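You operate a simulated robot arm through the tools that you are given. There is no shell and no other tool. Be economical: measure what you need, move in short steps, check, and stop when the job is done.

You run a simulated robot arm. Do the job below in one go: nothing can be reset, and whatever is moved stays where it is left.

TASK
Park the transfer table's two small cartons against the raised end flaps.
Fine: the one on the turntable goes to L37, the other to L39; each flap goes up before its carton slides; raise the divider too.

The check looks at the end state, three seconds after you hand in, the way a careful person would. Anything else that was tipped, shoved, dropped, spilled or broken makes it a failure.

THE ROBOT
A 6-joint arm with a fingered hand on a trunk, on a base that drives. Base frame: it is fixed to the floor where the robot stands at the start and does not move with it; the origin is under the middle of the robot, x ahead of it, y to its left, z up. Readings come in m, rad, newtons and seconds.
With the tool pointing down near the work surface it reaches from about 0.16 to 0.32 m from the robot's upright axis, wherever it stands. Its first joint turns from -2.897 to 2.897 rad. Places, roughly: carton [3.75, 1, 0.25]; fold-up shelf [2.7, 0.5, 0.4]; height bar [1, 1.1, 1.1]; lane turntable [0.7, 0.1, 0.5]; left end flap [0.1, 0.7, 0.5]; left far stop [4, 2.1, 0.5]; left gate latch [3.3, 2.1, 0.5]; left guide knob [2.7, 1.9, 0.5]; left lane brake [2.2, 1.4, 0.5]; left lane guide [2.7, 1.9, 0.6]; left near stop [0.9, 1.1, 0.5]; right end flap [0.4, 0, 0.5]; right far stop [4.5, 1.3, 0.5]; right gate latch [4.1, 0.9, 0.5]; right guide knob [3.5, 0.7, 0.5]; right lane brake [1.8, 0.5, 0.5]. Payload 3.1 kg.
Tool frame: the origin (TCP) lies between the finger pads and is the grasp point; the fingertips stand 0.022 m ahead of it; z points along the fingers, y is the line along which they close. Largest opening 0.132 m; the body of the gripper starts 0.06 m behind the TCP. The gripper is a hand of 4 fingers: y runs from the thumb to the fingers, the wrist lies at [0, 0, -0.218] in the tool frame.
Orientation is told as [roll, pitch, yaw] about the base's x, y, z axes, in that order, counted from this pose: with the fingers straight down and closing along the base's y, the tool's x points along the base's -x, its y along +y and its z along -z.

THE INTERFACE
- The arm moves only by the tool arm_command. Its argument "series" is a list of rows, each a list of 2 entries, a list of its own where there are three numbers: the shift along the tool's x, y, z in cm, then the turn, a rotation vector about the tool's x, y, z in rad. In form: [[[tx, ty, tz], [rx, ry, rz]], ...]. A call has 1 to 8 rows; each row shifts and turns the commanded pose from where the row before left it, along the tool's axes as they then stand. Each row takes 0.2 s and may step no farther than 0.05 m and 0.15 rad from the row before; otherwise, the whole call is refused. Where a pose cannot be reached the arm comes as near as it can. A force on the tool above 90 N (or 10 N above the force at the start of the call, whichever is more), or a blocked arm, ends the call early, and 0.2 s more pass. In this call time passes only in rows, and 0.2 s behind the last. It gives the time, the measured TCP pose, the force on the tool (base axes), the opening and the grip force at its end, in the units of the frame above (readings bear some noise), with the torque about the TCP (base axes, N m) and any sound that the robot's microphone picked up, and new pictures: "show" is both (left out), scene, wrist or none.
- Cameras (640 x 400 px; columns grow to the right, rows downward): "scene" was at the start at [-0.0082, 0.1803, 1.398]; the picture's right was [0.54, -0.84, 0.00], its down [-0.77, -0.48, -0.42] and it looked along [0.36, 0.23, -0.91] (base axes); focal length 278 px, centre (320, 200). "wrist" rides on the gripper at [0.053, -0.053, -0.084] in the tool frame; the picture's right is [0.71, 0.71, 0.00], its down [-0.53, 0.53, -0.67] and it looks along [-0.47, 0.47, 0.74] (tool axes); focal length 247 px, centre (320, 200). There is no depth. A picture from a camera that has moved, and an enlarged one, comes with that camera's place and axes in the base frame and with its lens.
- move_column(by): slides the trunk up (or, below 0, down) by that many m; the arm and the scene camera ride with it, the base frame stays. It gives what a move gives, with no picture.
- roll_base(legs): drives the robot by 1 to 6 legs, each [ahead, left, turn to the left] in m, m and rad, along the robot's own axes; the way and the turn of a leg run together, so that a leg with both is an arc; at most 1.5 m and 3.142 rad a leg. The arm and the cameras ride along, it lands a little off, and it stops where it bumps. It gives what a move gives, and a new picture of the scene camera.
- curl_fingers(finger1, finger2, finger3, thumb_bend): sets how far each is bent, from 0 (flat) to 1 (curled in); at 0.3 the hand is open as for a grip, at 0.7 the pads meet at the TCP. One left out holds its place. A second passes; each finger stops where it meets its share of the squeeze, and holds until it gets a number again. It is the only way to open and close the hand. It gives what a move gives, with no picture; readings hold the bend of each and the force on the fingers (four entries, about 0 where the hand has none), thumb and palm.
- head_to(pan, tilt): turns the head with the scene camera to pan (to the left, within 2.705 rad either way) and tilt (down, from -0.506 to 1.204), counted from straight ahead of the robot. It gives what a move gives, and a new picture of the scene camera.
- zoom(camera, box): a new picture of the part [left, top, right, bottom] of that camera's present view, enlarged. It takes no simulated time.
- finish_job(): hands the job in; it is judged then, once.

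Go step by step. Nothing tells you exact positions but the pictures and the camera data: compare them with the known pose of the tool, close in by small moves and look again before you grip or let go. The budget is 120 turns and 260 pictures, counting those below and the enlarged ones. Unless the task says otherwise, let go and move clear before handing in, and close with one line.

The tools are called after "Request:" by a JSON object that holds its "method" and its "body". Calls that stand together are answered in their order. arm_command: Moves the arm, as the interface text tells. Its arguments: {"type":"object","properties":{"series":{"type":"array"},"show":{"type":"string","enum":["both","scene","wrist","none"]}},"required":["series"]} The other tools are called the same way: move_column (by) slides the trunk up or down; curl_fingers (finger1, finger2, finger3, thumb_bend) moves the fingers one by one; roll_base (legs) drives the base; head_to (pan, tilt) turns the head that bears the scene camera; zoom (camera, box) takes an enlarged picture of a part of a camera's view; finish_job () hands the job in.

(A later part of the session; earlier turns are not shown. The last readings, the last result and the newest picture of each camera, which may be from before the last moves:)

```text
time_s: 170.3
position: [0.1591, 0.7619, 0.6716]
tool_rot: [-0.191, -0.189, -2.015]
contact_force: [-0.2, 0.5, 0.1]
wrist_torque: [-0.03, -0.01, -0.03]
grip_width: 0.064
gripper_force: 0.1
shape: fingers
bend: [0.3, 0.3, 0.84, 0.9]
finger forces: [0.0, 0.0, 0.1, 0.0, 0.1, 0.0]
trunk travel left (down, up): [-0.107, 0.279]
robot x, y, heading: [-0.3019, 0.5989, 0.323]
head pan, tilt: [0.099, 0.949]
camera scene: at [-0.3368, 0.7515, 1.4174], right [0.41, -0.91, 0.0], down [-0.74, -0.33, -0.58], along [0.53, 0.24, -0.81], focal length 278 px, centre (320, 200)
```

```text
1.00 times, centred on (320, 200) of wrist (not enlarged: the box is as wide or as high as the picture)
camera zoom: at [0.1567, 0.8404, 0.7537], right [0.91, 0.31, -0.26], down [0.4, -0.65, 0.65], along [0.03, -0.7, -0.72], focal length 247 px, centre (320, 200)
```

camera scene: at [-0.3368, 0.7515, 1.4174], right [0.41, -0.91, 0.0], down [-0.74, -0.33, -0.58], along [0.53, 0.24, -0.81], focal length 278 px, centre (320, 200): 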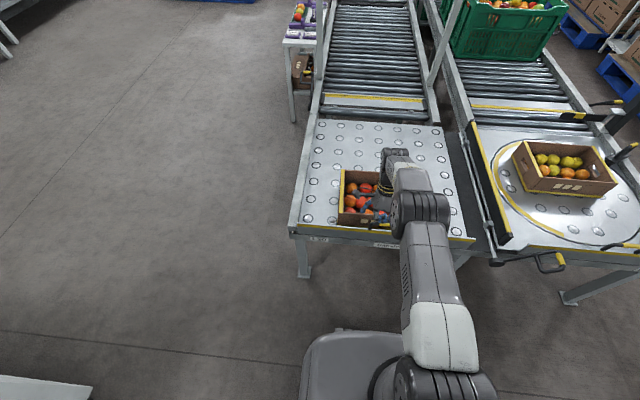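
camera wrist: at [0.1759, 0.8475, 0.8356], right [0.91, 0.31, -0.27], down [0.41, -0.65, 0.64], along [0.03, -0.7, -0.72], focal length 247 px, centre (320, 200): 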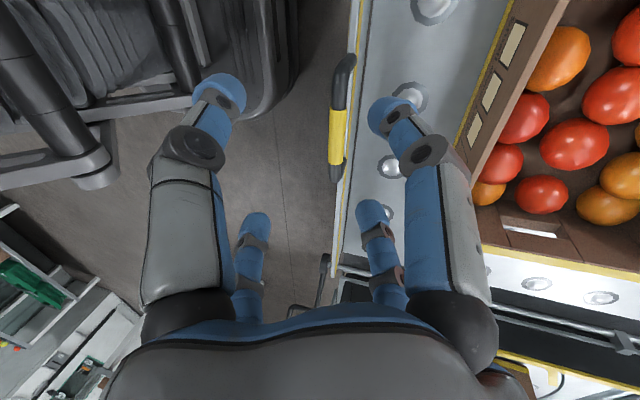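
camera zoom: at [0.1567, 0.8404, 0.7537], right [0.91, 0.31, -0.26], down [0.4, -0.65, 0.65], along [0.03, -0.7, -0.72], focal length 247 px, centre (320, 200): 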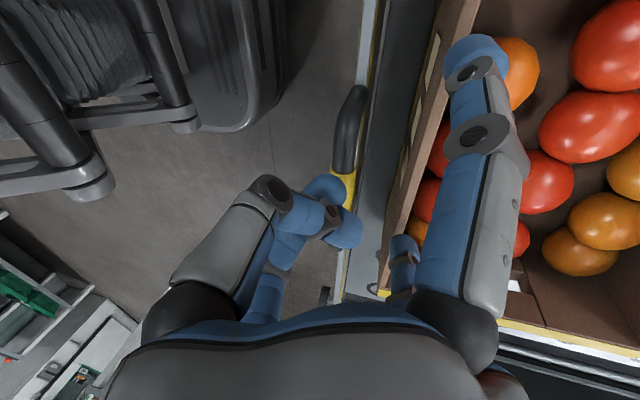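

The digits are just touching the wall (at 0.436), about 2 cm from the flap. Pulling the last bit.

Request:
{"method": "roll_base", "body": {"legs": [[-0.025, 0, 0]]}}

Request:
{"method": "zoom", "body": {"camera": "wrist", "box": [0, 0, 640, 400]}}

Request:
{"method": "zoom", "body": {"camera": "scene", "box": [280, 150, 440, 250]}}

```text
time_s: 171.2
position: [0.1352, 0.7547, 0.671]
tool_rot: [-0.192, -0.189, -2.014]
contact_force: [0.0, 0.4, -0.3]
wrist_torque: [-0.01, -0.01, -0.01]
grip_width: 0.0642
gripper_force: 0.0
shape: fingers
bend: [0.3, 0.3, 0.84, 0.9]
finger forces: [0.1, 0.0, 0.0, 0.0, 0.0, 0.1]
trunk travel left (down, up): [-0.107, 0.279]
robot x, y, heading: [-0.3229, 0.5914, 0.317]
head pan, tilt: [0.099, 0.949]
camera scene: at [-0.3606, 0.7436, 1.4174], right [0.41, -0.91, 0.0], down [-0.74, -0.33, -0.58], along [0.53, 0.24, -0.81], focal length 278 px, centre (320, 200)
```

scene: 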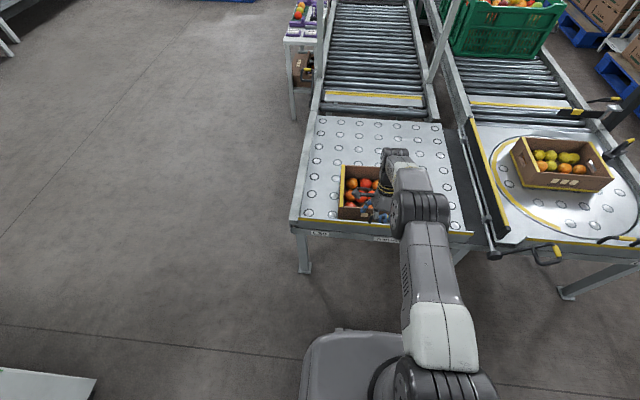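

```text
1.00 times, centred on (320, 200) of wrist (not enlarged: the box is as wide or as high as the picture)
camera zoom: at [0.133, 0.8324, 0.7537], right [0.91, 0.31, -0.26], down [0.4, -0.65, 0.65], along [0.03, -0.7, -0.72], focal length 247 px, centre (320, 200)
```

zoom: 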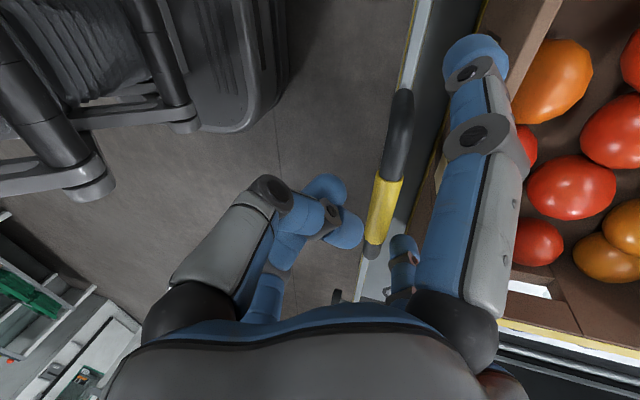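

```text
4.00 times, centred on (360, 200) of scene
camera zoom: at [-0.3606, 0.7436, 1.4174], right [0.41, -0.91, 0.0], down [-0.74, -0.33, -0.58], along [0.53, 0.24, -0.81], focal length 1112 px, centre (160, 200)
```

zoom: 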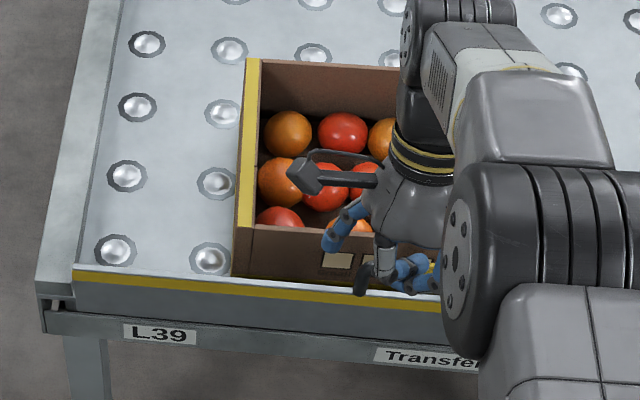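

The digits slipped over the rim because I was a little too high; the carton is square, 2–3 cm from the flap. The far wall is now within reach, so I'll lift, extend over the carton and push it home from behind with the thumb and finger3 pair.

Request:
{"method": "move_column", "body": {"by": 0.11}}

Request:
{"method": "arm_command", "body": {"series": [[[0, 0, 0], [-0.1, 0.1, 0]], [[0, 0, 0], [-0.1, 0.1, 0]], [[0, 0, 0], [-0.1, 0.1, 0]], [[0, 0, 0], [-0.1, 0.1, 0]], [[2.25, 2.25, 0.99], [0, 0, 0]], [[2.25, 2.25, 0.99], [0, 0, 0]], [[2.25, 2.25, 0.99], [0, 0, 0]]], "show": "none"}}

Request:
{"method": "curl_fingers", "body": {"finger1": 0.3, "finger2": 0.3, "finger3": 0.4, "thumb_bend": 0.4}}

Request:
{"method": "roll_base", "body": {"legs": [[0.22, 0, 0]]}}

Request:
{"method": "zoom", "body": {"camera": "wrist", "box": [0, 0, 640, 400]}}

```text
time_s: 172.6
position: [0.1362, 0.7543, 0.7805]
tool_rot: [-0.19, -0.189, -2.014]
contact_force: [0.1, 0.1, -0.8]
wrist_torque: [-0.01, -0.05, 0.03]
grip_width: 0.0641
gripper_force: 0.0
shape: fingers
bend: [0.3, 0.3, 0.84, 0.9]
finger forces: [0.0, 0.0, 0.0, 0.0, 0.0, 0.0]
trunk travel left (down, up): [-0.217, 0.169]
robot x, y, heading: [-0.3211, 0.5936, 0.321]
head pan, tilt: [0.099, 0.949]
```

```text
time_s: 174.2
position: [0.2324, 0.7865, 0.7802]
tool_rot: [0.215, 0.208, -2.008]
contact_force: [0.6, 0.1, 0.8]
wrist_torque: [-0.01, -0.01, 0.0]
grip_width: 0.0645
gripper_force: 0.2
shape: fingers
bend: [0.3, 0.3, 0.84, 0.9]
finger forces: [0.0, 0.1, 0.1, 0.1, 0.0, 0.0]
trunk travel left (down, up): [-0.217, 0.169]
robot x, y, heading: [-0.3245, 0.5914, 0.316]
head pan, tilt: [0.099, 0.949]
```

```text
time_s: 175.2
position: [0.2303, 0.786, 0.7802]
tool_rot: [0.215, 0.209, -2.009]
contact_force: [0.4, 0.0, -0.7]
wrist_torque: [-0.01, -0.03, -0.02]
grip_width: 0.0772
gripper_force: 0.0
shape: fingers
bend: [0.3, 0.3, 0.4, 0.4]
finger forces: [0.0, 0.0, 0.0, 0.0, 0.1, 0.1]
trunk travel left (down, up): [-0.217, 0.169]
robot x, y, heading: [-0.3201, 0.5934, 0.323]
head pan, tilt: [0.099, 0.949]
```

```text
time_s: 176.9
position: [0.4413, 0.8561, 0.7802]
tool_rot: [0.214, 0.207, -2.007]
contact_force: [-0.1, 0.0, 0.1]
wrist_torque: [0.0, 0.03, 0.08]
grip_width: 0.0773
gripper_force: 0.2
shape: fingers
bend: [0.3, 0.3, 0.4, 0.4]
finger forces: [0.0, 0.1, 0.1, 0.0, 0.0, 0.0]
trunk travel left (down, up): [-0.217, 0.169]
robot x, y, heading: [-0.1119, 0.6678, 0.319]
head pan, tilt: [0.099, 0.949]
camera scene: at [-0.1497, 0.8133, 1.5272], right [0.41, -0.91, 0.0], down [-0.74, -0.33, -0.58], along [0.53, 0.24, -0.81], focal length 278 px, centre (320, 200)
```

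scene: 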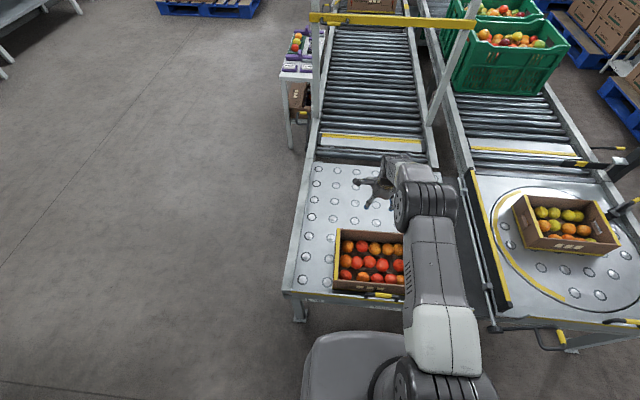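

```text
1.00 times, centred on (320, 200) of wrist (not enlarged: the box is as wide or as high as the picture)
camera zoom: at [0.3933, 0.919, 0.8608], right [0.91, 0.31, 0.29], down [0.05, -0.77, 0.64], along [0.42, -0.56, -0.71], focal length 247 px, centre (320, 200)
```

zoom: 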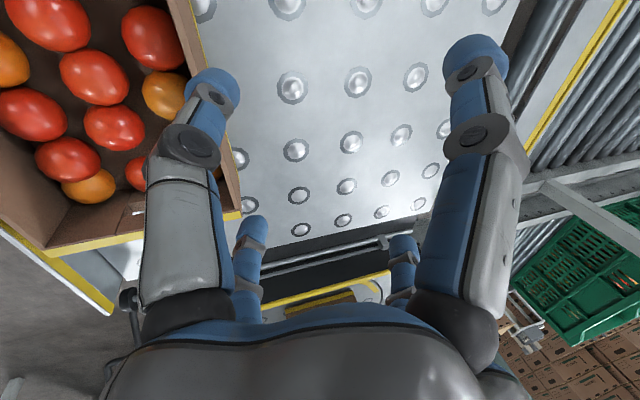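

The far wall is at 0.642. I'll bend the pusher pair slightly so it clears the wall, lower behind it and pull back.

Request:
{"method": "curl_fingers", "body": {"finger3": 0.52, "thumb_bend": 0.52}}

Request:
{"method": "roll_base", "body": {"legs": [[0.012, 0, 0]]}}

Request:
{"method": "move_column", "body": {"by": -0.09}}

Request:
{"method": "zoom", "body": {"camera": "wrist", "box": [0, 0, 640, 400]}}

```text
time_s: 177.9
position: [0.4397, 0.8557, 0.7787]
tool_rot: [0.215, 0.209, -2.007]
contact_force: [0.0, -0.6, -0.6]
wrist_torque: [0.01, 0.0, 0.02]
grip_width: 0.0668
gripper_force: 0.1
shape: fingers
bend: [0.3, 0.3, 0.52, 0.52]
finger forces: [0.0, 0.0, 0.0, 0.0, 0.1, 0.1]
trunk travel left (down, up): [-0.217, 0.169]
robot x, y, heading: [-0.1149, 0.6627, 0.321]
head pan, tilt: [0.099, 0.949]
```

```text
time_s: 178.6
position: [0.4518, 0.86, 0.7801]
tool_rot: [0.213, 0.208, -2.006]
contact_force: [-0.3, 0.7, -1.0]
wrist_torque: [0.0, -0.02, 0.0]
grip_width: 0.067
gripper_force: 0.0
shape: fingers
bend: [0.3, 0.3, 0.52, 0.52]
finger forces: [0.0, 0.1, 0.0, 0.0, 0.0, 0.1]
trunk travel left (down, up): [-0.217, 0.169]
robot x, y, heading: [-0.105, 0.6621, 0.316]
head pan, tilt: [0.099, 0.949]
camera scene: at [-0.1391, 0.8168, 1.5272], right [0.41, -0.91, 0.0], down [-0.74, -0.33, -0.58], along [0.53, 0.24, -0.81], focal length 278 px, centre (320, 200)
```

scene: 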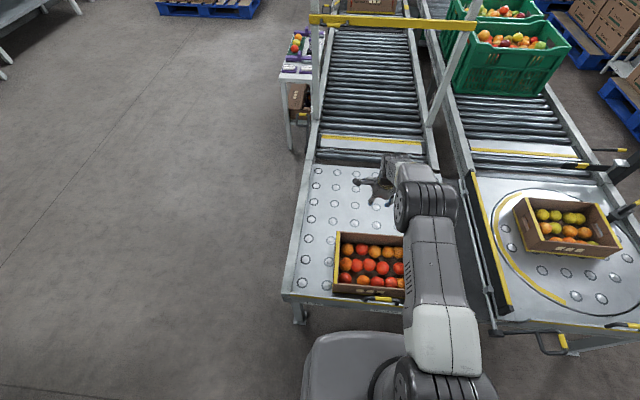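

```text
time_s: 179.9
position: [0.4516, 0.8591, 0.6912]
tool_rot: [0.214, 0.209, -2.007]
contact_force: [1.4, 0.5, -0.1]
wrist_torque: [0.02, 0.01, 0.03]
grip_width: 0.0669
gripper_force: 0.0
shape: fingers
bend: [0.3, 0.3, 0.52, 0.52]
finger forces: [0.1, 0.0, 0.1, 0.0, 0.0, 0.1]
trunk travel left (down, up): [-0.127, 0.259]
robot x, y, heading: [-0.105, 0.6623, 0.318]
head pan, tilt: [0.099, 0.949]
```

```text
1.00 times, centred on (320, 200) of wrist (not enlarged: the box is as wide or as high as the picture)
camera zoom: at [0.4036, 0.9224, 0.7719], right [0.91, 0.31, 0.29], down [0.05, -0.77, 0.64], along [0.42, -0.56, -0.71], focal length 247 px, centre (320, 200)
```

zoom: 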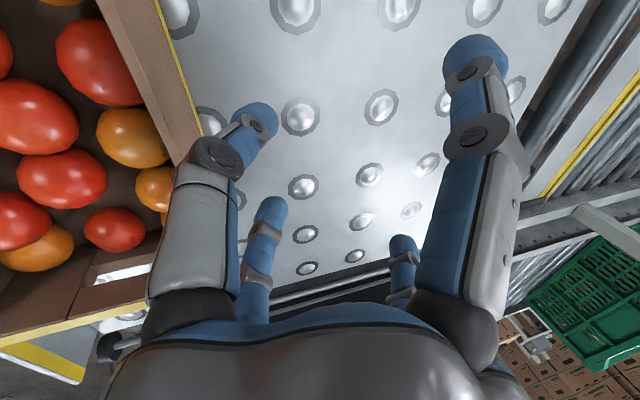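

Thumb and finger3 are beyond the far wall. Lowering 4.5 cm, then pulling back.

Request:
{"method": "move_column", "body": {"by": -0.045}}

Request:
{"method": "roll_base", "body": {"legs": [[-0.04, 0, 0]]}}

Request:
{"method": "zoom", "body": {"camera": "wrist", "box": [0, 0, 640, 400]}}

```text
time_s: 180.7
position: [0.4512, 0.8604, 0.6448]
tool_rot: [0.215, 0.21, -2.008]
contact_force: [-0.3, 0.3, 0.3]
wrist_torque: [-0.01, 0.05, 0.02]
grip_width: 0.0668
gripper_force: 0.1
shape: fingers
bend: [0.3, 0.3, 0.52, 0.52]
finger forces: [0.1, 0.0, 0.1, 0.0, 0.0, 0.1]
trunk travel left (down, up): [-0.082, 0.304]
robot x, y, heading: [-0.1044, 0.6632, 0.317]
head pan, tilt: [0.099, 0.949]
```

```text
time_s: 181.6
position: [0.4132, 0.8464, 0.6456]
tool_rot: [0.215, 0.209, -2.009]
contact_force: [-0.8, -1.0, -0.4]
wrist_torque: [-0.02, 0.0, 0.0]
grip_width: 0.0671
gripper_force: 0.2
shape: fingers
bend: [0.3, 0.3, 0.52, 0.52]
finger forces: [0.1, 0.0, 0.1, 0.0, 0.0, 0.0]
trunk travel left (down, up): [-0.082, 0.304]
robot x, y, heading: [-0.141, 0.6487, 0.319]
head pan, tilt: [0.099, 0.949]
camera scene: at [-0.1791, 0.8036, 1.392], right [0.41, -0.91, 0.0], down [-0.74, -0.33, -0.58], along [0.53, 0.24, -0.81], focal length 278 px, centre (320, 200)
```

scene: 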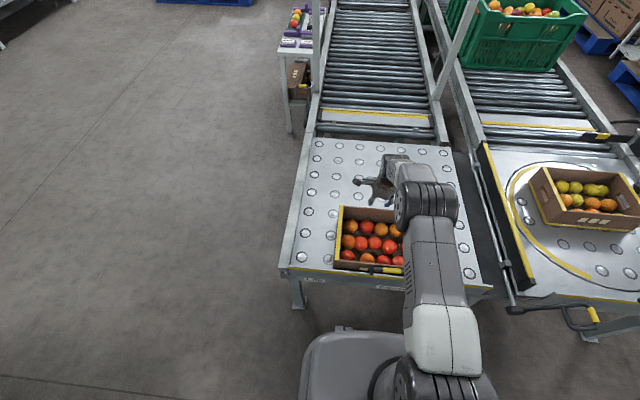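

```text
1.00 times, centred on (320, 200) of wrist (not enlarged: the box is as wide or as high as the picture)
camera zoom: at [0.3653, 0.9095, 0.7268], right [0.91, 0.31, 0.29], down [0.05, -0.77, 0.64], along [0.42, -0.56, -0.71], focal length 247 px, centre (320, 200)
```

zoom: 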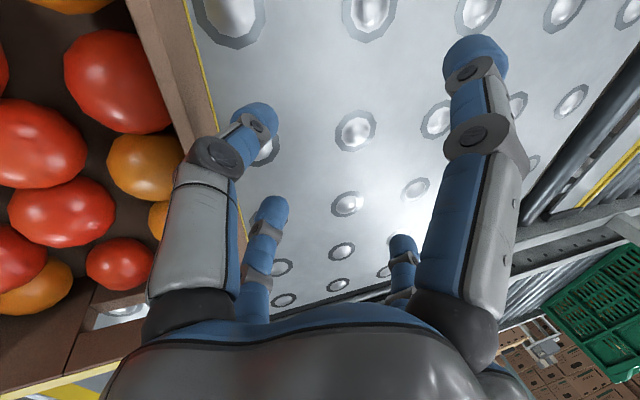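

The pushers are at or near the far wall. Continuing back in small steps, watching for the flap contact.

Request:
{"method": "roll_base", "body": {"legs": [[-0.03, 0, 0]]}}

Request:
{"method": "roll_base", "body": {"legs": [[-0.02, 0, 0]]}}

Request:
{"method": "zoom", "body": {"camera": "wrist", "box": [0, 0, 640, 400]}}

Request:
{"method": "zoom", "body": {"camera": "scene", "box": [280, 180, 440, 280]}}

```text
time_s: 182.5
position: [0.3864, 0.8382, 0.6468]
tool_rot: [0.219, 0.214, -2.009]
contact_force: [14.0, 3.1, 15.0]
wrist_torque: [-0.09, 0.18, 0.02]
grip_width: 0.0649
gripper_force: 11.1
shape: fingers
bend: [0.3, 0.3, 0.56, 0.54]
finger forces: [0.0, 0.1, 10.8, 0.0, 10.1, 0.0]
trunk travel left (down, up): [-0.082, 0.304]
robot x, y, heading: [-0.1672, 0.6436, 0.318]
head pan, tilt: [0.099, 0.949]
camera scene: at [-0.2062, 0.7945, 1.3921], right [0.41, -0.91, 0.0], down [-0.74, -0.33, -0.58], along [0.53, 0.24, -0.81], focal length 278 px, centre (320, 200)
```

scene: 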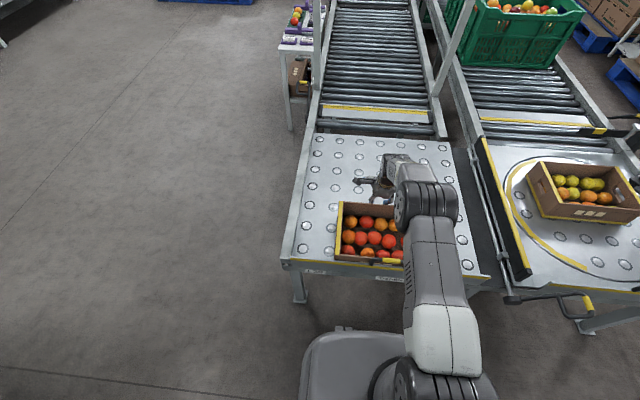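

```text
time_s: 183.2
position: [0.3721, 0.8328, 0.6542]
tool_rot: [0.234, 0.228, -2.003]
contact_force: [18.6, 7.5, 31.3]
wrist_torque: [0.08, 0.03, -0.1]
grip_width: 0.0609
gripper_force: 18.5
shape: fingers
bend: [0.3, 0.3, 0.6, 0.6]
finger forces: [0.0, 0.0, 15.7, 0.1, 21.1, 0.0]
trunk travel left (down, up): [-0.082, 0.304]
robot x, y, heading: [-0.1887, 0.6384, 0.319]
head pan, tilt: [0.099, 0.949]
camera scene: at [-0.2269, 0.7878, 1.3922], right [0.41, -0.91, 0.0], down [-0.74, -0.33, -0.58], along [0.53, 0.24, -0.81], focal length 278 px, centre (320, 200)
```

scene: 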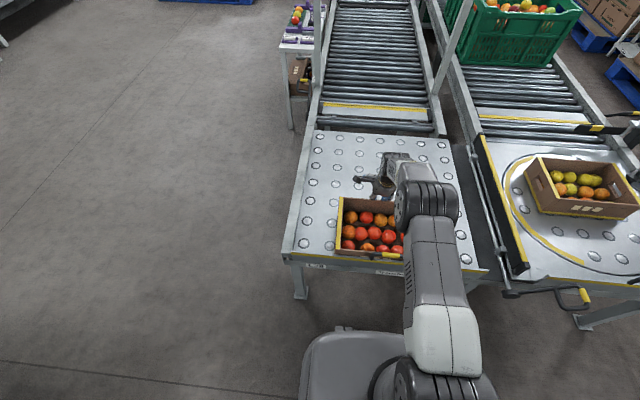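

```text
1.00 times, centred on (320, 200) of wrist (not enlarged: the box is as wide or as high as the picture)
camera zoom: at [0.3226, 0.8954, 0.7339], right [0.9, 0.3, 0.32], down [0.04, -0.77, 0.63], along [0.44, -0.56, -0.7], focal length 247 px, centre (320, 200)
```

zoom: 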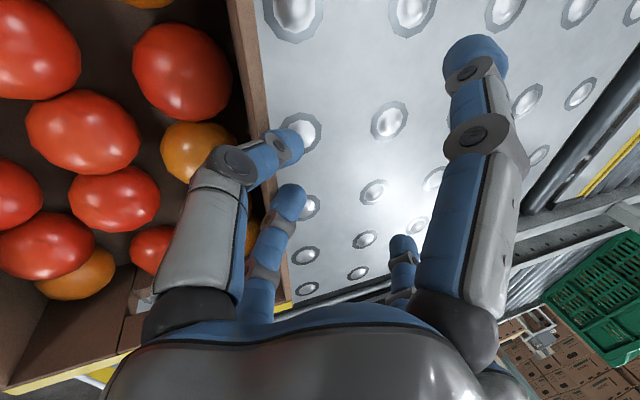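

```text
4.00 times, centred on (360, 230) of scene
camera zoom: at [-0.2269, 0.7878, 1.3922], right [0.41, -0.91, 0.0], down [-0.74, -0.33, -0.58], along [0.53, 0.24, -0.81], focal length 1112 px, centre (160, 80)
```

zoom: 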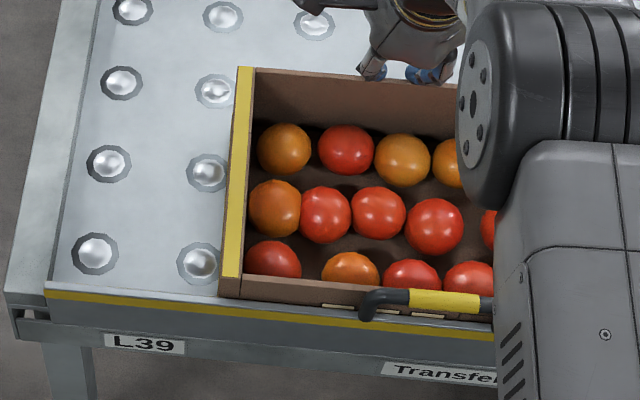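

The carton is tight against the L39 flap (about 20 N against it), square and with fruit undisturbed. I'll release gently ahead, lift and verify it stays.

Request:
{"method": "roll_base", "body": {"legs": [[0.04, 0, 0]]}}

Request:
{"method": "move_column", "body": {"by": 0.14}}

Request:
{"method": "roll_base", "body": {"legs": [[-0.35, 0, 0]]}}

Request:
{"method": "zoom", "body": {"camera": "scene", "box": [240, 100, 440, 240]}}

```text
time_s: 184.1
position: [0.4113, 0.8462, 0.6513]
tool_rot: [0.233, 0.224, -2.005]
contact_force: [0.3, -0.9, -0.7]
wrist_torque: [0.01, 0.02, -0.02]
grip_width: 0.0668
gripper_force: 0.1
shape: fingers
bend: [0.3, 0.3, 0.52, 0.52]
finger forces: [0.0, 0.0, 0.0, 0.1, 0.0, 0.0]
trunk travel left (down, up): [-0.082, 0.304]
robot x, y, heading: [-0.1521, 0.6498, 0.322]
head pan, tilt: [0.099, 0.949]
camera scene: at [-0.1859, 0.8013, 1.392], right [0.41, -0.91, 0.0], down [-0.74, -0.33, -0.58], along [0.53, 0.24, -0.81], focal length 278 px, centre (320, 200)
```

scene: 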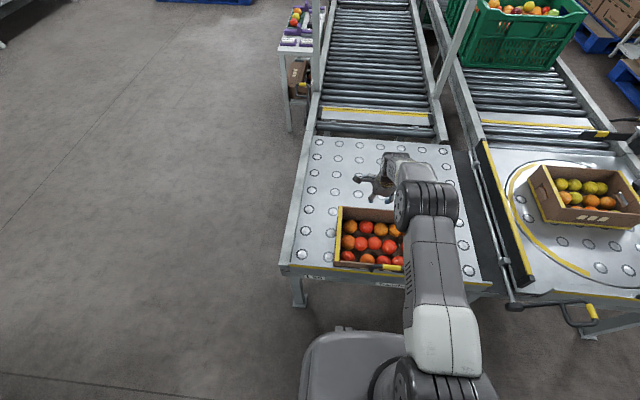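

```text
time_s: 185.8
position: [0.4105, 0.8462, 0.7913]
tool_rot: [0.233, 0.224, -2.006]
contact_force: [0.4, 0.2, 1.5]
wrist_torque: [-0.02, 0.04, -0.03]
grip_width: 0.0669
gripper_force: 0.0
shape: fingers
bend: [0.3, 0.3, 0.52, 0.52]
finger forces: [0.0, 0.0, 0.0, 0.1, 0.1, 0.0]
trunk travel left (down, up): [-0.222, 0.164]
robot x, y, heading: [-0.1509, 0.6475, 0.319]
head pan, tilt: [0.099, 0.949]
```

```text
time_s: 188.1
position: [0.0789, 0.7378, 0.7935]
tool_rot: [0.234, 0.226, -2.002]
contact_force: [0.0, 0.0, -0.5]
wrist_torque: [-0.01, 0.0, 0.01]
grip_width: 0.0666
gripper_force: 0.0
shape: fingers
bend: [0.3, 0.3, 0.52, 0.52]
finger forces: [0.0, 0.0, 0.1, 0.0, 0.1, 0.1]
trunk travel left (down, up): [-0.222, 0.164]
robot x, y, heading: [-0.4822, 0.5417, 0.319]
head pan, tilt: [0.099, 0.949]
camera scene: at [-0.5195, 0.6907, 1.5321], right [0.41, -0.91, 0.0], down [-0.74, -0.33, -0.58], along [0.53, 0.24, -0.81], focal length 278 px, centre (320, 200)
```

scene: 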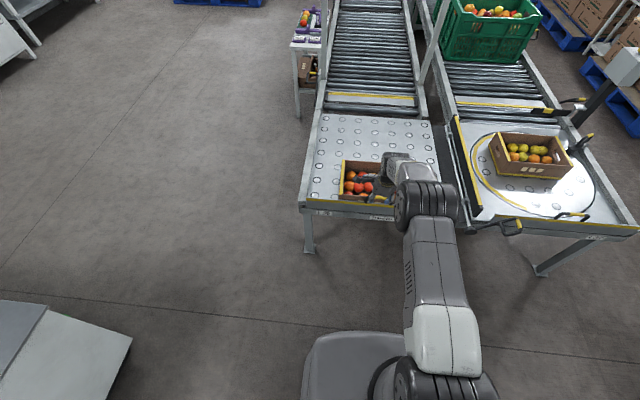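

```text
2.86 times, centred on (340, 170) of scene
camera zoom: at [-0.5195, 0.6907, 1.5321], right [0.41, -0.91, 0.0], down [-0.74, -0.33, -0.58], along [0.53, 0.24, -0.81], focal length 794 px, centre (263, 286)
```

zoom: 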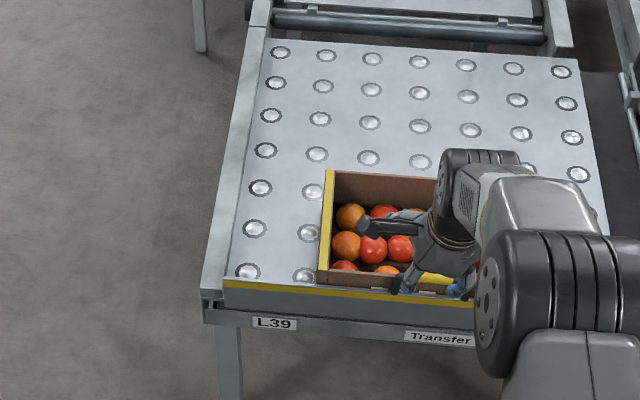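

The left carton is parked and still flush against L39's flap. The right carton's near wall is around lane distance 0.656, lateral −0.075, turned about 6°. I'll move across with the hand high and set up the same hook.

Request:
{"method": "roll_base", "body": {"legs": [[0, -0.748, 0]]}}

Request:
{"method": "curl_fingers", "body": {"finger1": 0.3, "finger2": 0.3, "finger3": 0.3, "thumb_bend": 0.3}}

Request:
{"method": "roll_base", "body": {"legs": [[0.3, 0, 0]]}}

Request:
{"method": "zoom", "body": {"camera": "wrist", "box": [0, 0, 640, 400]}}

Request:
{"method": "zoom", "body": {"camera": "scene", "box": [240, 120, 480, 290]}}

```text
time_s: 192.1
position: [0.314, 0.0148, 0.7932]
tool_rot: [0.232, 0.223, -2.016]
contact_force: [0.5, -0.6, -0.5]
wrist_torque: [0.02, -0.01, 0.03]
grip_width: 0.0667
gripper_force: 0.1
shape: fingers
bend: [0.3, 0.3, 0.52, 0.52]
finger forces: [0.0, 0.0, 0.1, 0.0, 0.0, 0.0]
trunk travel left (down, up): [-0.222, 0.164]
robot x, y, heading: [-0.2479, -0.1733, 0.307]
head pan, tilt: [0.099, 0.949]
camera scene: at [-0.2831, -0.0245, 1.5322], right [0.4, -0.92, 0.0], down [-0.75, -0.32, -0.58], along [0.53, 0.23, -0.81], focal length 278 px, centre (320, 200)
```

scene: 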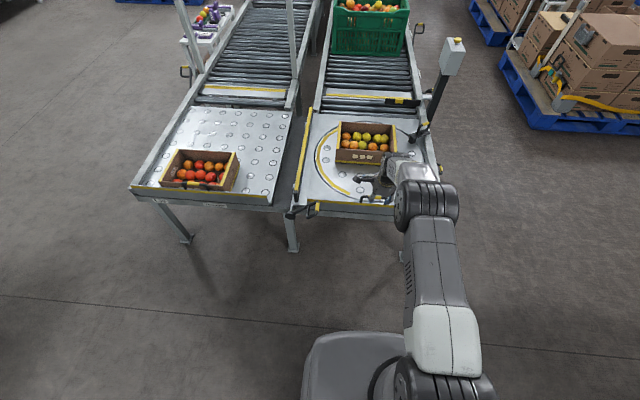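

```text
time_s: 193.1
position: [0.3153, 0.0146, 0.7922]
tool_rot: [0.234, 0.224, -2.016]
contact_force: [0.2, 0.1, -0.5]
wrist_torque: [0.02, 0.01, -0.01]
grip_width: 0.0878
gripper_force: 0.0
shape: fingers
bend: [0.3, 0.3, 0.3, 0.3]
finger forces: [0.0, 0.0, 0.0, 0.0, 0.0, 0.0]
trunk travel left (down, up): [-0.222, 0.164]
robot x, y, heading: [-0.2485, -0.1722, 0.307]
head pan, tilt: [0.099, 0.949]
```

```text
time_s: 195.2
position: [0.6023, 0.1053, 0.7912]
tool_rot: [0.232, 0.226, -2.016]
contact_force: [-0.7, 0.5, 0.2]
wrist_torque: [0.04, 0.0, 0.01]
grip_width: 0.088
gripper_force: 0.1
shape: fingers
bend: [0.3, 0.3, 0.3, 0.3]
finger forces: [0.1, 0.0, 0.0, 0.0, 0.0, 0.0]
trunk travel left (down, up): [-0.222, 0.164]
robot x, y, heading: [0.0356, -0.0851, 0.309]
head pan, tilt: [0.099, 0.949]
camera scene: at [0.0051, 0.0676, 1.5321], right [0.4, -0.92, 0.0], down [-0.75, -0.32, -0.58], along [0.53, 0.23, -0.81], focal length 278 px, centre (320, 200)
```

scene: 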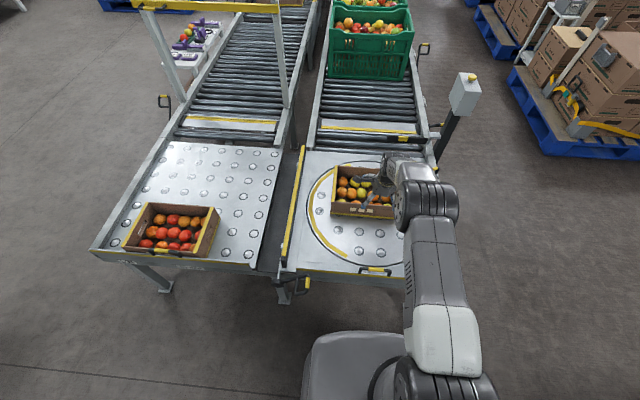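

```text
1.00 times, centred on (320, 200) of wrist (not enlarged: the box is as wide or as high as the picture)
camera zoom: at [0.5543, 0.1679, 0.8724], right [0.9, 0.29, 0.32], down [0.03, -0.77, 0.63], along [0.43, -0.56, -0.71], focal length 247 px, centre (320, 200)
```

zoom: 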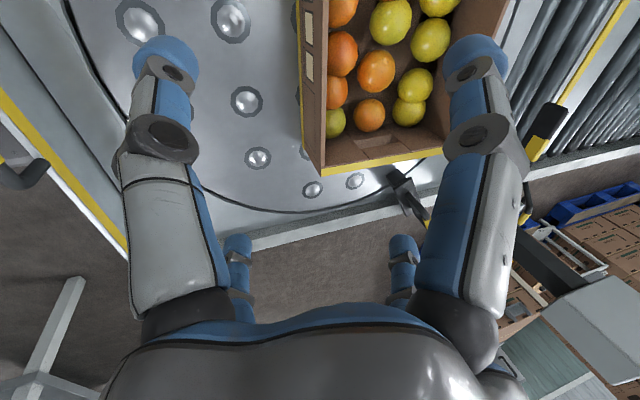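

```text
2.35 times, centred on (360, 205) of scene
camera zoom: at [0.0051, 0.0676, 1.5321], right [0.4, -0.92, 0.0], down [-0.75, -0.32, -0.58], along [0.53, 0.23, -0.81], focal length 654 px, centre (226, 188)
```

zoom: 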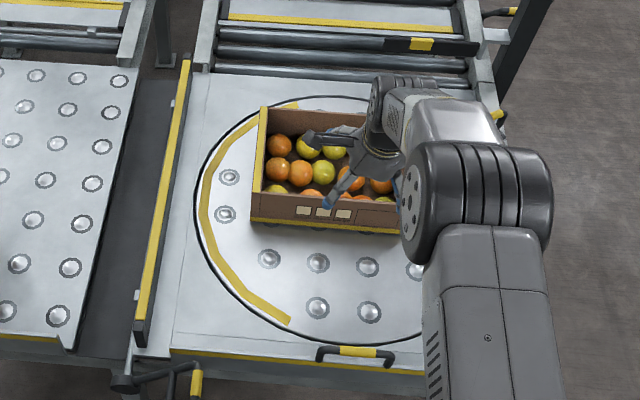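

The right carton is nearly square, with its rim at 0.655, centre lateral about −0.06. I'll shift 3 cm left and 3.6 cm ahead, then lower in stages.

Request:
{"method": "roll_base", "body": {"legs": [[0.036, 0.028, 0.012]]}}

Request:
{"method": "move_column", "body": {"by": -0.12}}

Request:
{"method": "zoom", "body": {"camera": "wrist", "box": [0, 0, 640, 400]}}

```text
time_s: 196.1
position: [0.6257, 0.1506, 0.7922]
tool_rot: [0.232, 0.223, -2.005]
contact_force: [0.6, 0.6, 0.2]
wrist_torque: [0.0, 0.01, -0.01]
grip_width: 0.0879
gripper_force: 0.1
shape: fingers
bend: [0.3, 0.3, 0.3, 0.3]
finger forces: [0.0, 0.1, 0.1, 0.1, 0.0, 0.0]
trunk travel left (down, up): [-0.222, 0.164]
robot x, y, heading: [0.0638, -0.0492, 0.329]
head pan, tilt: [0.099, 0.949]
camera scene: at [0.0284, 0.1067, 1.5319], right [0.41, -0.91, 0.0], down [-0.74, -0.33, -0.58], along [0.53, 0.24, -0.81], focal length 278 px, centre (320, 200)
```

scene: 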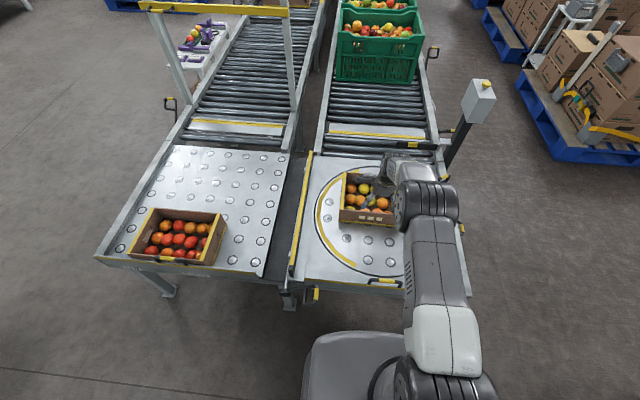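

```text
time_s: 197.6
position: [0.6246, 0.1486, 0.6722]
tool_rot: [0.232, 0.226, -2.004]
contact_force: [-0.9, -0.8, 0.1]
wrist_torque: [0.02, -0.02, -0.01]
grip_width: 0.088
gripper_force: 0.1
shape: fingers
bend: [0.3, 0.3, 0.3, 0.3]
finger forces: [0.0, 0.0, 0.0, 0.0, 0.0, 0.0]
trunk travel left (down, up): [-0.102, 0.284]
robot x, y, heading: [0.0663, -0.0464, 0.32]
head pan, tilt: [0.099, 0.949]
```

```text
1.00 times, centred on (320, 200) of wrist (not enlarged: the box is as wide or as high as the picture)
camera zoom: at [0.5753, 0.2119, 0.7531], right [0.9, 0.3, 0.32], down [0.04, -0.77, 0.63], along [0.44, -0.56, -0.71], focal length 247 px, centre (320, 200)
```

zoom: 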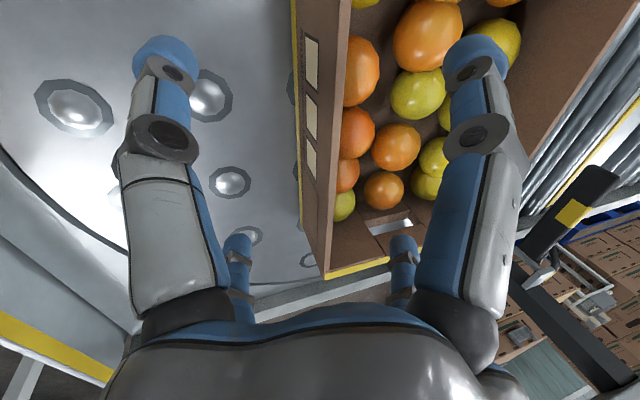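

Good alignment. Lowering to hook depth, bending the inner digits, then pulling back in steps.

Request:
{"method": "move_column", "body": {"by": -0.037}}

Request:
{"method": "curl_fingers", "body": {"finger1": 0.48, "finger2": 0.48, "finger3": 0.42, "thumb_bend": 0.42}}

Request:
{"method": "roll_base", "body": {"legs": [[-0.06, 0, 0]]}}

Request:
{"method": "zoom", "body": {"camera": "wrist", "box": [0, 0, 640, 400]}}

```text
time_s: 198.4
position: [0.6238, 0.15, 0.635]
tool_rot: [0.233, 0.225, -2.003]
contact_force: [0.2, -0.2, 0.0]
wrist_torque: [0.01, -0.03, -0.02]
grip_width: 0.088
gripper_force: 0.0
shape: fingers
bend: [0.3, 0.3, 0.3, 0.3]
finger forces: [0.0, 0.0, 0.0, 0.0, 0.0, 0.0]
trunk travel left (down, up): [-0.065, 0.321]
robot x, y, heading: [0.0682, -0.0478, 0.322]
head pan, tilt: [0.099, 0.949]
```

```text
time_s: 199.4
position: [0.624, 0.1505, 0.6352]
tool_rot: [0.233, 0.224, -2.004]
contact_force: [-0.1, -1.9, 0.1]
wrist_torque: [-0.01, -0.03, 0.02]
grip_width: 0.0535
gripper_force: 0.0
shape: fingers
bend: [0.48, 0.48, 0.42, 0.42]
finger forces: [0.0, 0.0, 0.1, 0.0, 0.0, 0.0]
trunk travel left (down, up): [-0.065, 0.321]
robot x, y, heading: [0.062, -0.0448, 0.32]
head pan, tilt: [0.099, 0.949]
```

```text
time_s: 200.4
position: [0.5653, 0.1317, 0.635]
tool_rot: [0.234, 0.225, -2.002]
contact_force: [-0.1, 0.0, 0.6]
wrist_torque: [0.01, -0.04, 0.01]
grip_width: 0.0534
gripper_force: 0.1
shape: fingers
bend: [0.48, 0.48, 0.42, 0.42]
finger forces: [0.0, 0.0, 0.0, 0.0, 0.0, 0.1]
trunk travel left (down, up): [-0.065, 0.321]
robot x, y, heading: [0.005, -0.068, 0.32]
head pan, tilt: [0.099, 0.949]
camera scene: at [-0.0324, 0.0848, 1.3748], right [0.41, -0.91, 0.0], down [-0.74, -0.33, -0.58], along [0.53, 0.24, -0.81], focal length 278 px, centre (320, 200)
```

scene: 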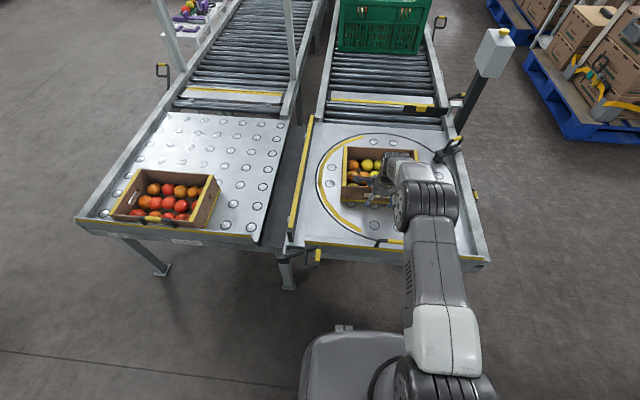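

```text
1.00 times, centred on (320, 200) of wrist (not enlarged: the box is as wide or as high as the picture)
camera zoom: at [0.5165, 0.1933, 0.716], right [0.9, 0.31, 0.32], down [0.04, -0.77, 0.63], along [0.44, -0.56, -0.7], focal length 247 px, centre (320, 200)
```

zoom: 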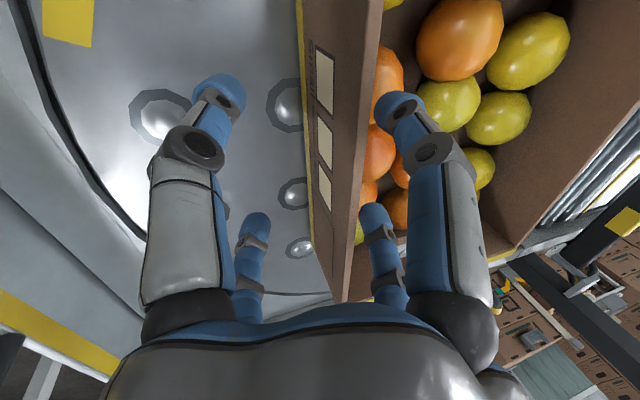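

The carton follows. Two more steps.

Request:
{"method": "roll_base", "body": {"legs": [[-0.05, 0, 0]]}}

Request:
{"method": "roll_base", "body": {"legs": [[-0.035, 0, 0]]}}

Request:
{"method": "zoom", "body": {"camera": "wrist", "box": [0, 0, 640, 400]}}

```text
time_s: 201.3
position: [0.5165, 0.115, 0.6365]
tool_rot: [0.232, 0.225, -2.001]
contact_force: [0.0, 1.0, 0.5]
wrist_torque: [0.02, 0.02, 0.01]
grip_width: 0.0532
gripper_force: 0.1
shape: fingers
bend: [0.48, 0.48, 0.42, 0.42]
finger forces: [0.0, 0.1, 0.0, 0.0, 0.0, 0.0]
trunk travel left (down, up): [-0.065, 0.321]
robot x, y, heading: [-0.0425, -0.0753, 0.32]
head pan, tilt: [0.099, 0.949]
camera scene: at [-0.0804, 0.0688, 1.3748], right [0.41, -0.91, 0.0], down [-0.74, -0.33, -0.58], along [0.53, 0.24, -0.81], focal length 278 px, centre (320, 200)
```

scene: 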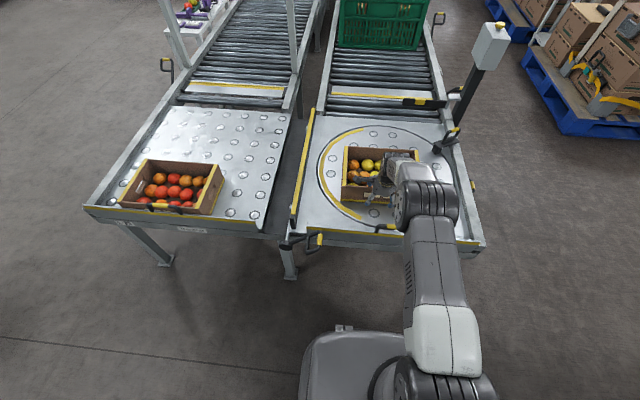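

```text
time_s: 202.2
position: [0.4842, 0.1047, 0.6362]
tool_rot: [0.233, 0.226, -2.002]
contact_force: [-1.3, -0.6, 0.0]
wrist_torque: [0.01, -0.03, -0.02]
grip_width: 0.0533
gripper_force: 0.0
shape: fingers
bend: [0.48, 0.48, 0.42, 0.42]
finger forces: [0.0, 0.0, 0.0, 0.0, 0.0, 0.0]
trunk travel left (down, up): [-0.065, 0.321]
robot x, y, heading: [-0.0742, -0.0913, 0.322]
head pan, tilt: [0.099, 0.949]
camera scene: at [-0.1138, 0.0577, 1.3748], right [0.41, -0.91, 0.0], down [-0.74, -0.33, -0.58], along [0.53, 0.24, -0.81], focal length 278 px, centre (320, 200)
```

scene: 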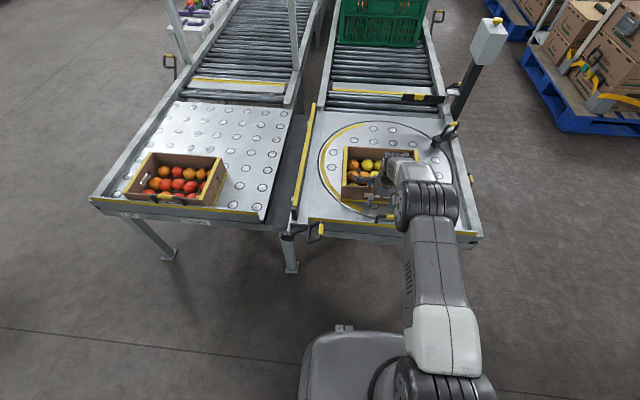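

```text
1.00 times, centred on (320, 200) of wrist (not enlarged: the box is as wide or as high as the picture)
camera zoom: at [0.435, 0.1664, 0.716], right [0.9, 0.31, 0.32], down [0.04, -0.77, 0.63], along [0.44, -0.56, -0.7], focal length 247 px, centre (320, 200)
```

zoom: 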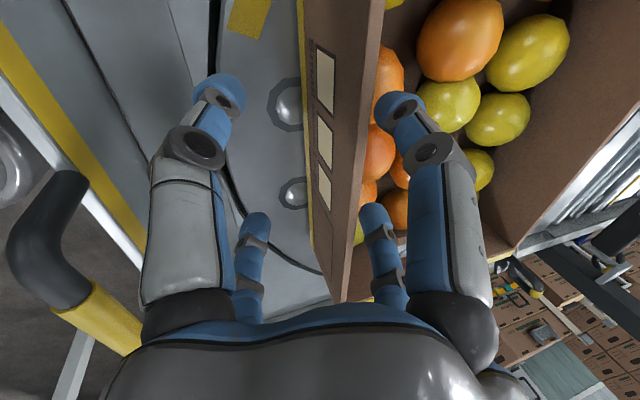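

The wall is at about 0.505. I'll bend the outer digits nearer the wall so I can pull a little farther without meeting the flap.

Request:
{"method": "curl_fingers", "body": {"finger3": 0.54, "thumb_bend": 0.54}}

Request:
{"method": "roll_base", "body": {"legs": [[-0.033, 0, 0]]}}

Request:
{"method": "zoom", "body": {"camera": "wrist", "box": [0, 0, 640, 400]}}

```text
time_s: 203.2
position: [0.4845, 0.1036, 0.6346]
tool_rot: [0.232, 0.224, -2.001]
contact_force: [-0.3, 0.2, 0.1]
wrist_torque: [0.01, -0.03, 0.0]
grip_width: 0.0394
gripper_force: 0.1
shape: fingers
bend: [0.48, 0.48, 0.54, 0.54]
finger forces: [0.0, 0.1, 0.0, 0.1, 0.0, 0.1]
trunk travel left (down, up): [-0.065, 0.321]
robot x, y, heading: [-0.0731, -0.0914, 0.321]
head pan, tilt: [0.099, 0.949]
```

```text
time_s: 204.0
position: [0.453, 0.0941, 0.6355]
tool_rot: [0.232, 0.225, -2.003]
contact_force: [0.1, -0.3, 0.1]
wrist_torque: [0.02, -0.03, -0.02]
grip_width: 0.0394
gripper_force: 0.1
shape: fingers
bend: [0.48, 0.48, 0.54, 0.54]
finger forces: [0.1, 0.0, 0.1, 0.1, 0.0, 0.0]
trunk travel left (down, up): [-0.065, 0.321]
robot x, y, heading: [-0.1091, -0.1006, 0.323]
head pan, tilt: [0.099, 0.949]
camera scene: at [-0.1449, 0.0474, 1.3748], right [0.41, -0.91, 0.0], down [-0.74, -0.33, -0.58], along [0.53, 0.24, -0.81], focal length 278 px, centre (320, 200)
```

scene: 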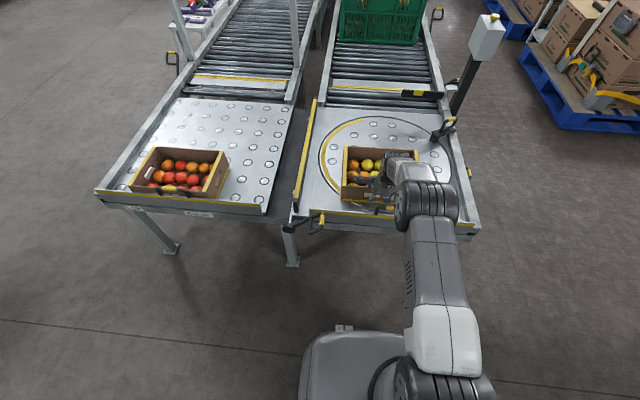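

```text
1.00 times, centred on (320, 200) of wrist (not enlarged: the box is as wide or as high as the picture)
camera zoom: at [0.4039, 0.156, 0.7159], right [0.9, 0.31, 0.32], down [0.04, -0.77, 0.63], along [0.44, -0.56, -0.7], focal length 247 px, centre (320, 200)
```

zoom: 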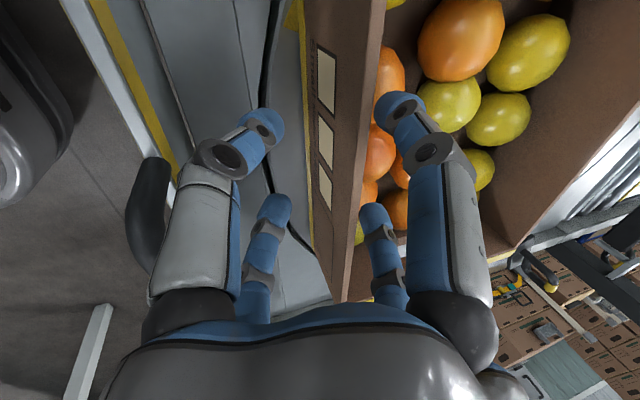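

Now about 6 cm from the flap. I'll lift clear and go over to the far wall for the final push, as on the left.

Request:
{"method": "roll_base", "body": {"legs": [[0.008, 0, 0]]}}

Request:
{"method": "move_column", "body": {"by": 0.14}}

Request:
{"method": "roll_base", "body": {"legs": [[0.24, 0, 0]]}}

Request:
{"method": "curl_fingers", "body": {"finger1": 0.3, "finger2": 0.3, "finger3": 0.52, "thumb_bend": 0.52}}

Request:
{"method": "zoom", "body": {"camera": "wrist", "box": [0, 0, 640, 400]}}

```text
time_s: 204.7
position: [0.4611, 0.0964, 0.6346]
tool_rot: [0.233, 0.225, -2.002]
contact_force: [0.1, 0.3, -0.3]
wrist_torque: [-0.02, 0.01, 0.0]
grip_width: 0.039
gripper_force: 0.1
shape: fingers
bend: [0.48, 0.48, 0.54, 0.54]
finger forces: [0.1, 0.0, 0.0, 0.1, 0.0, 0.0]
trunk travel left (down, up): [-0.065, 0.321]
robot x, y, heading: [-0.1043, -0.1001, 0.32]
head pan, tilt: [0.099, 0.949]
camera scene: at [-0.1355, 0.0505, 1.3747], right [0.41, -0.91, 0.0], down [-0.74, -0.33, -0.58], along [0.53, 0.24, -0.81], focal length 278 px, centre (320, 200)
```

scene: 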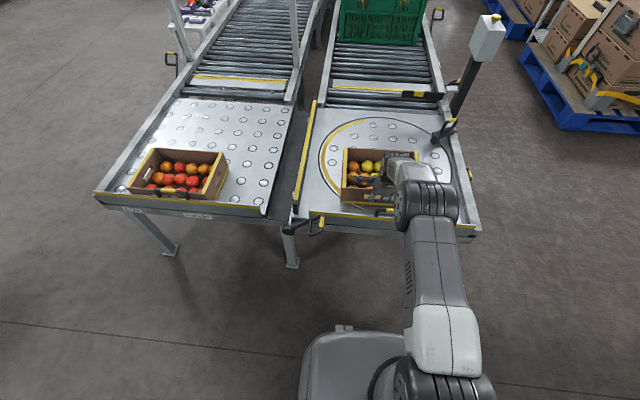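

```text
time_s: 206.4
position: [0.4607, 0.098, 0.7752]
tool_rot: [0.233, 0.225, -2.003]
contact_force: [-0.6, -1.1, 0.5]
wrist_torque: [-0.03, 0.03, -0.02]
grip_width: 0.0394
gripper_force: 0.0
shape: fingers
bend: [0.48, 0.48, 0.54, 0.54]
finger forces: [0.0, 0.0, 0.0, 0.0, 0.0, 0.0]
trunk travel left (down, up): [-0.205, 0.181]
robot x, y, heading: [-0.1002, -0.1034, 0.321]
head pan, tilt: [0.099, 0.949]
```

```text
time_s: 208.2
position: [0.6946, 0.1718, 0.7747]
tool_rot: [0.232, 0.224, -2.008]
contact_force: [0.5, 0.1, -0.3]
wrist_torque: [0.03, 0.02, -0.02]
grip_width: 0.0395
gripper_force: 0.0
shape: fingers
bend: [0.48, 0.48, 0.54, 0.54]
finger forces: [0.0, 0.0, 0.1, 0.0, 0.0, 0.0]
trunk travel left (down, up): [-0.205, 0.181]
robot x, y, heading: [0.1315, -0.0281, 0.315]
head pan, tilt: [0.099, 0.949]
camera scene: at [0.0982, 0.1276, 1.5153], right [0.4, -0.91, 0.0], down [-0.74, -0.33, -0.58], along [0.53, 0.23, -0.81], focal length 278 px, centre (320, 200)
```

scene: 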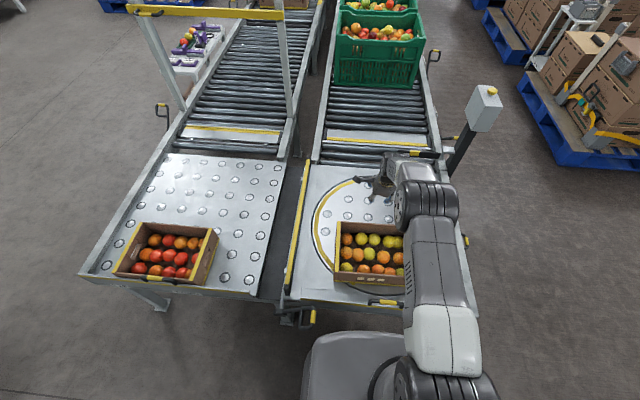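

```text
time_s: 209.2
position: [0.694, 0.1717, 0.7745]
tool_rot: [0.231, 0.225, -2.007]
contact_force: [-0.8, -0.2, 0.0]
wrist_torque: [0.0, 0.03, -0.01]
grip_width: 0.0659
gripper_force: 0.1
shape: fingers
bend: [0.3, 0.3, 0.52, 0.52]
finger forces: [0.0, 0.1, 0.1, 0.1, 0.0, 0.0]
trunk travel left (down, up): [-0.205, 0.181]
robot x, y, heading: [0.1291, -0.025, 0.315]
head pan, tilt: [0.099, 0.949]
```

```text
1.00 times, centred on (320, 200) of wrist (not enlarged: the box is as wide or as high as the picture)
camera zoom: at [0.6454, 0.2328, 0.856], right [0.9, 0.3, 0.32], down [0.04, -0.77, 0.63], along [0.44, -0.56, -0.71], focal length 247 px, centre (320, 200)
```

zoom: 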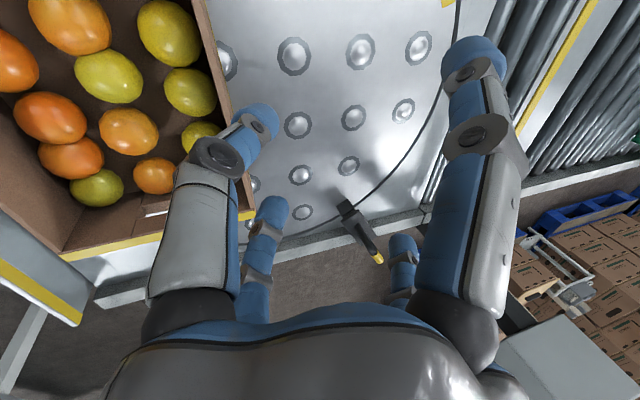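

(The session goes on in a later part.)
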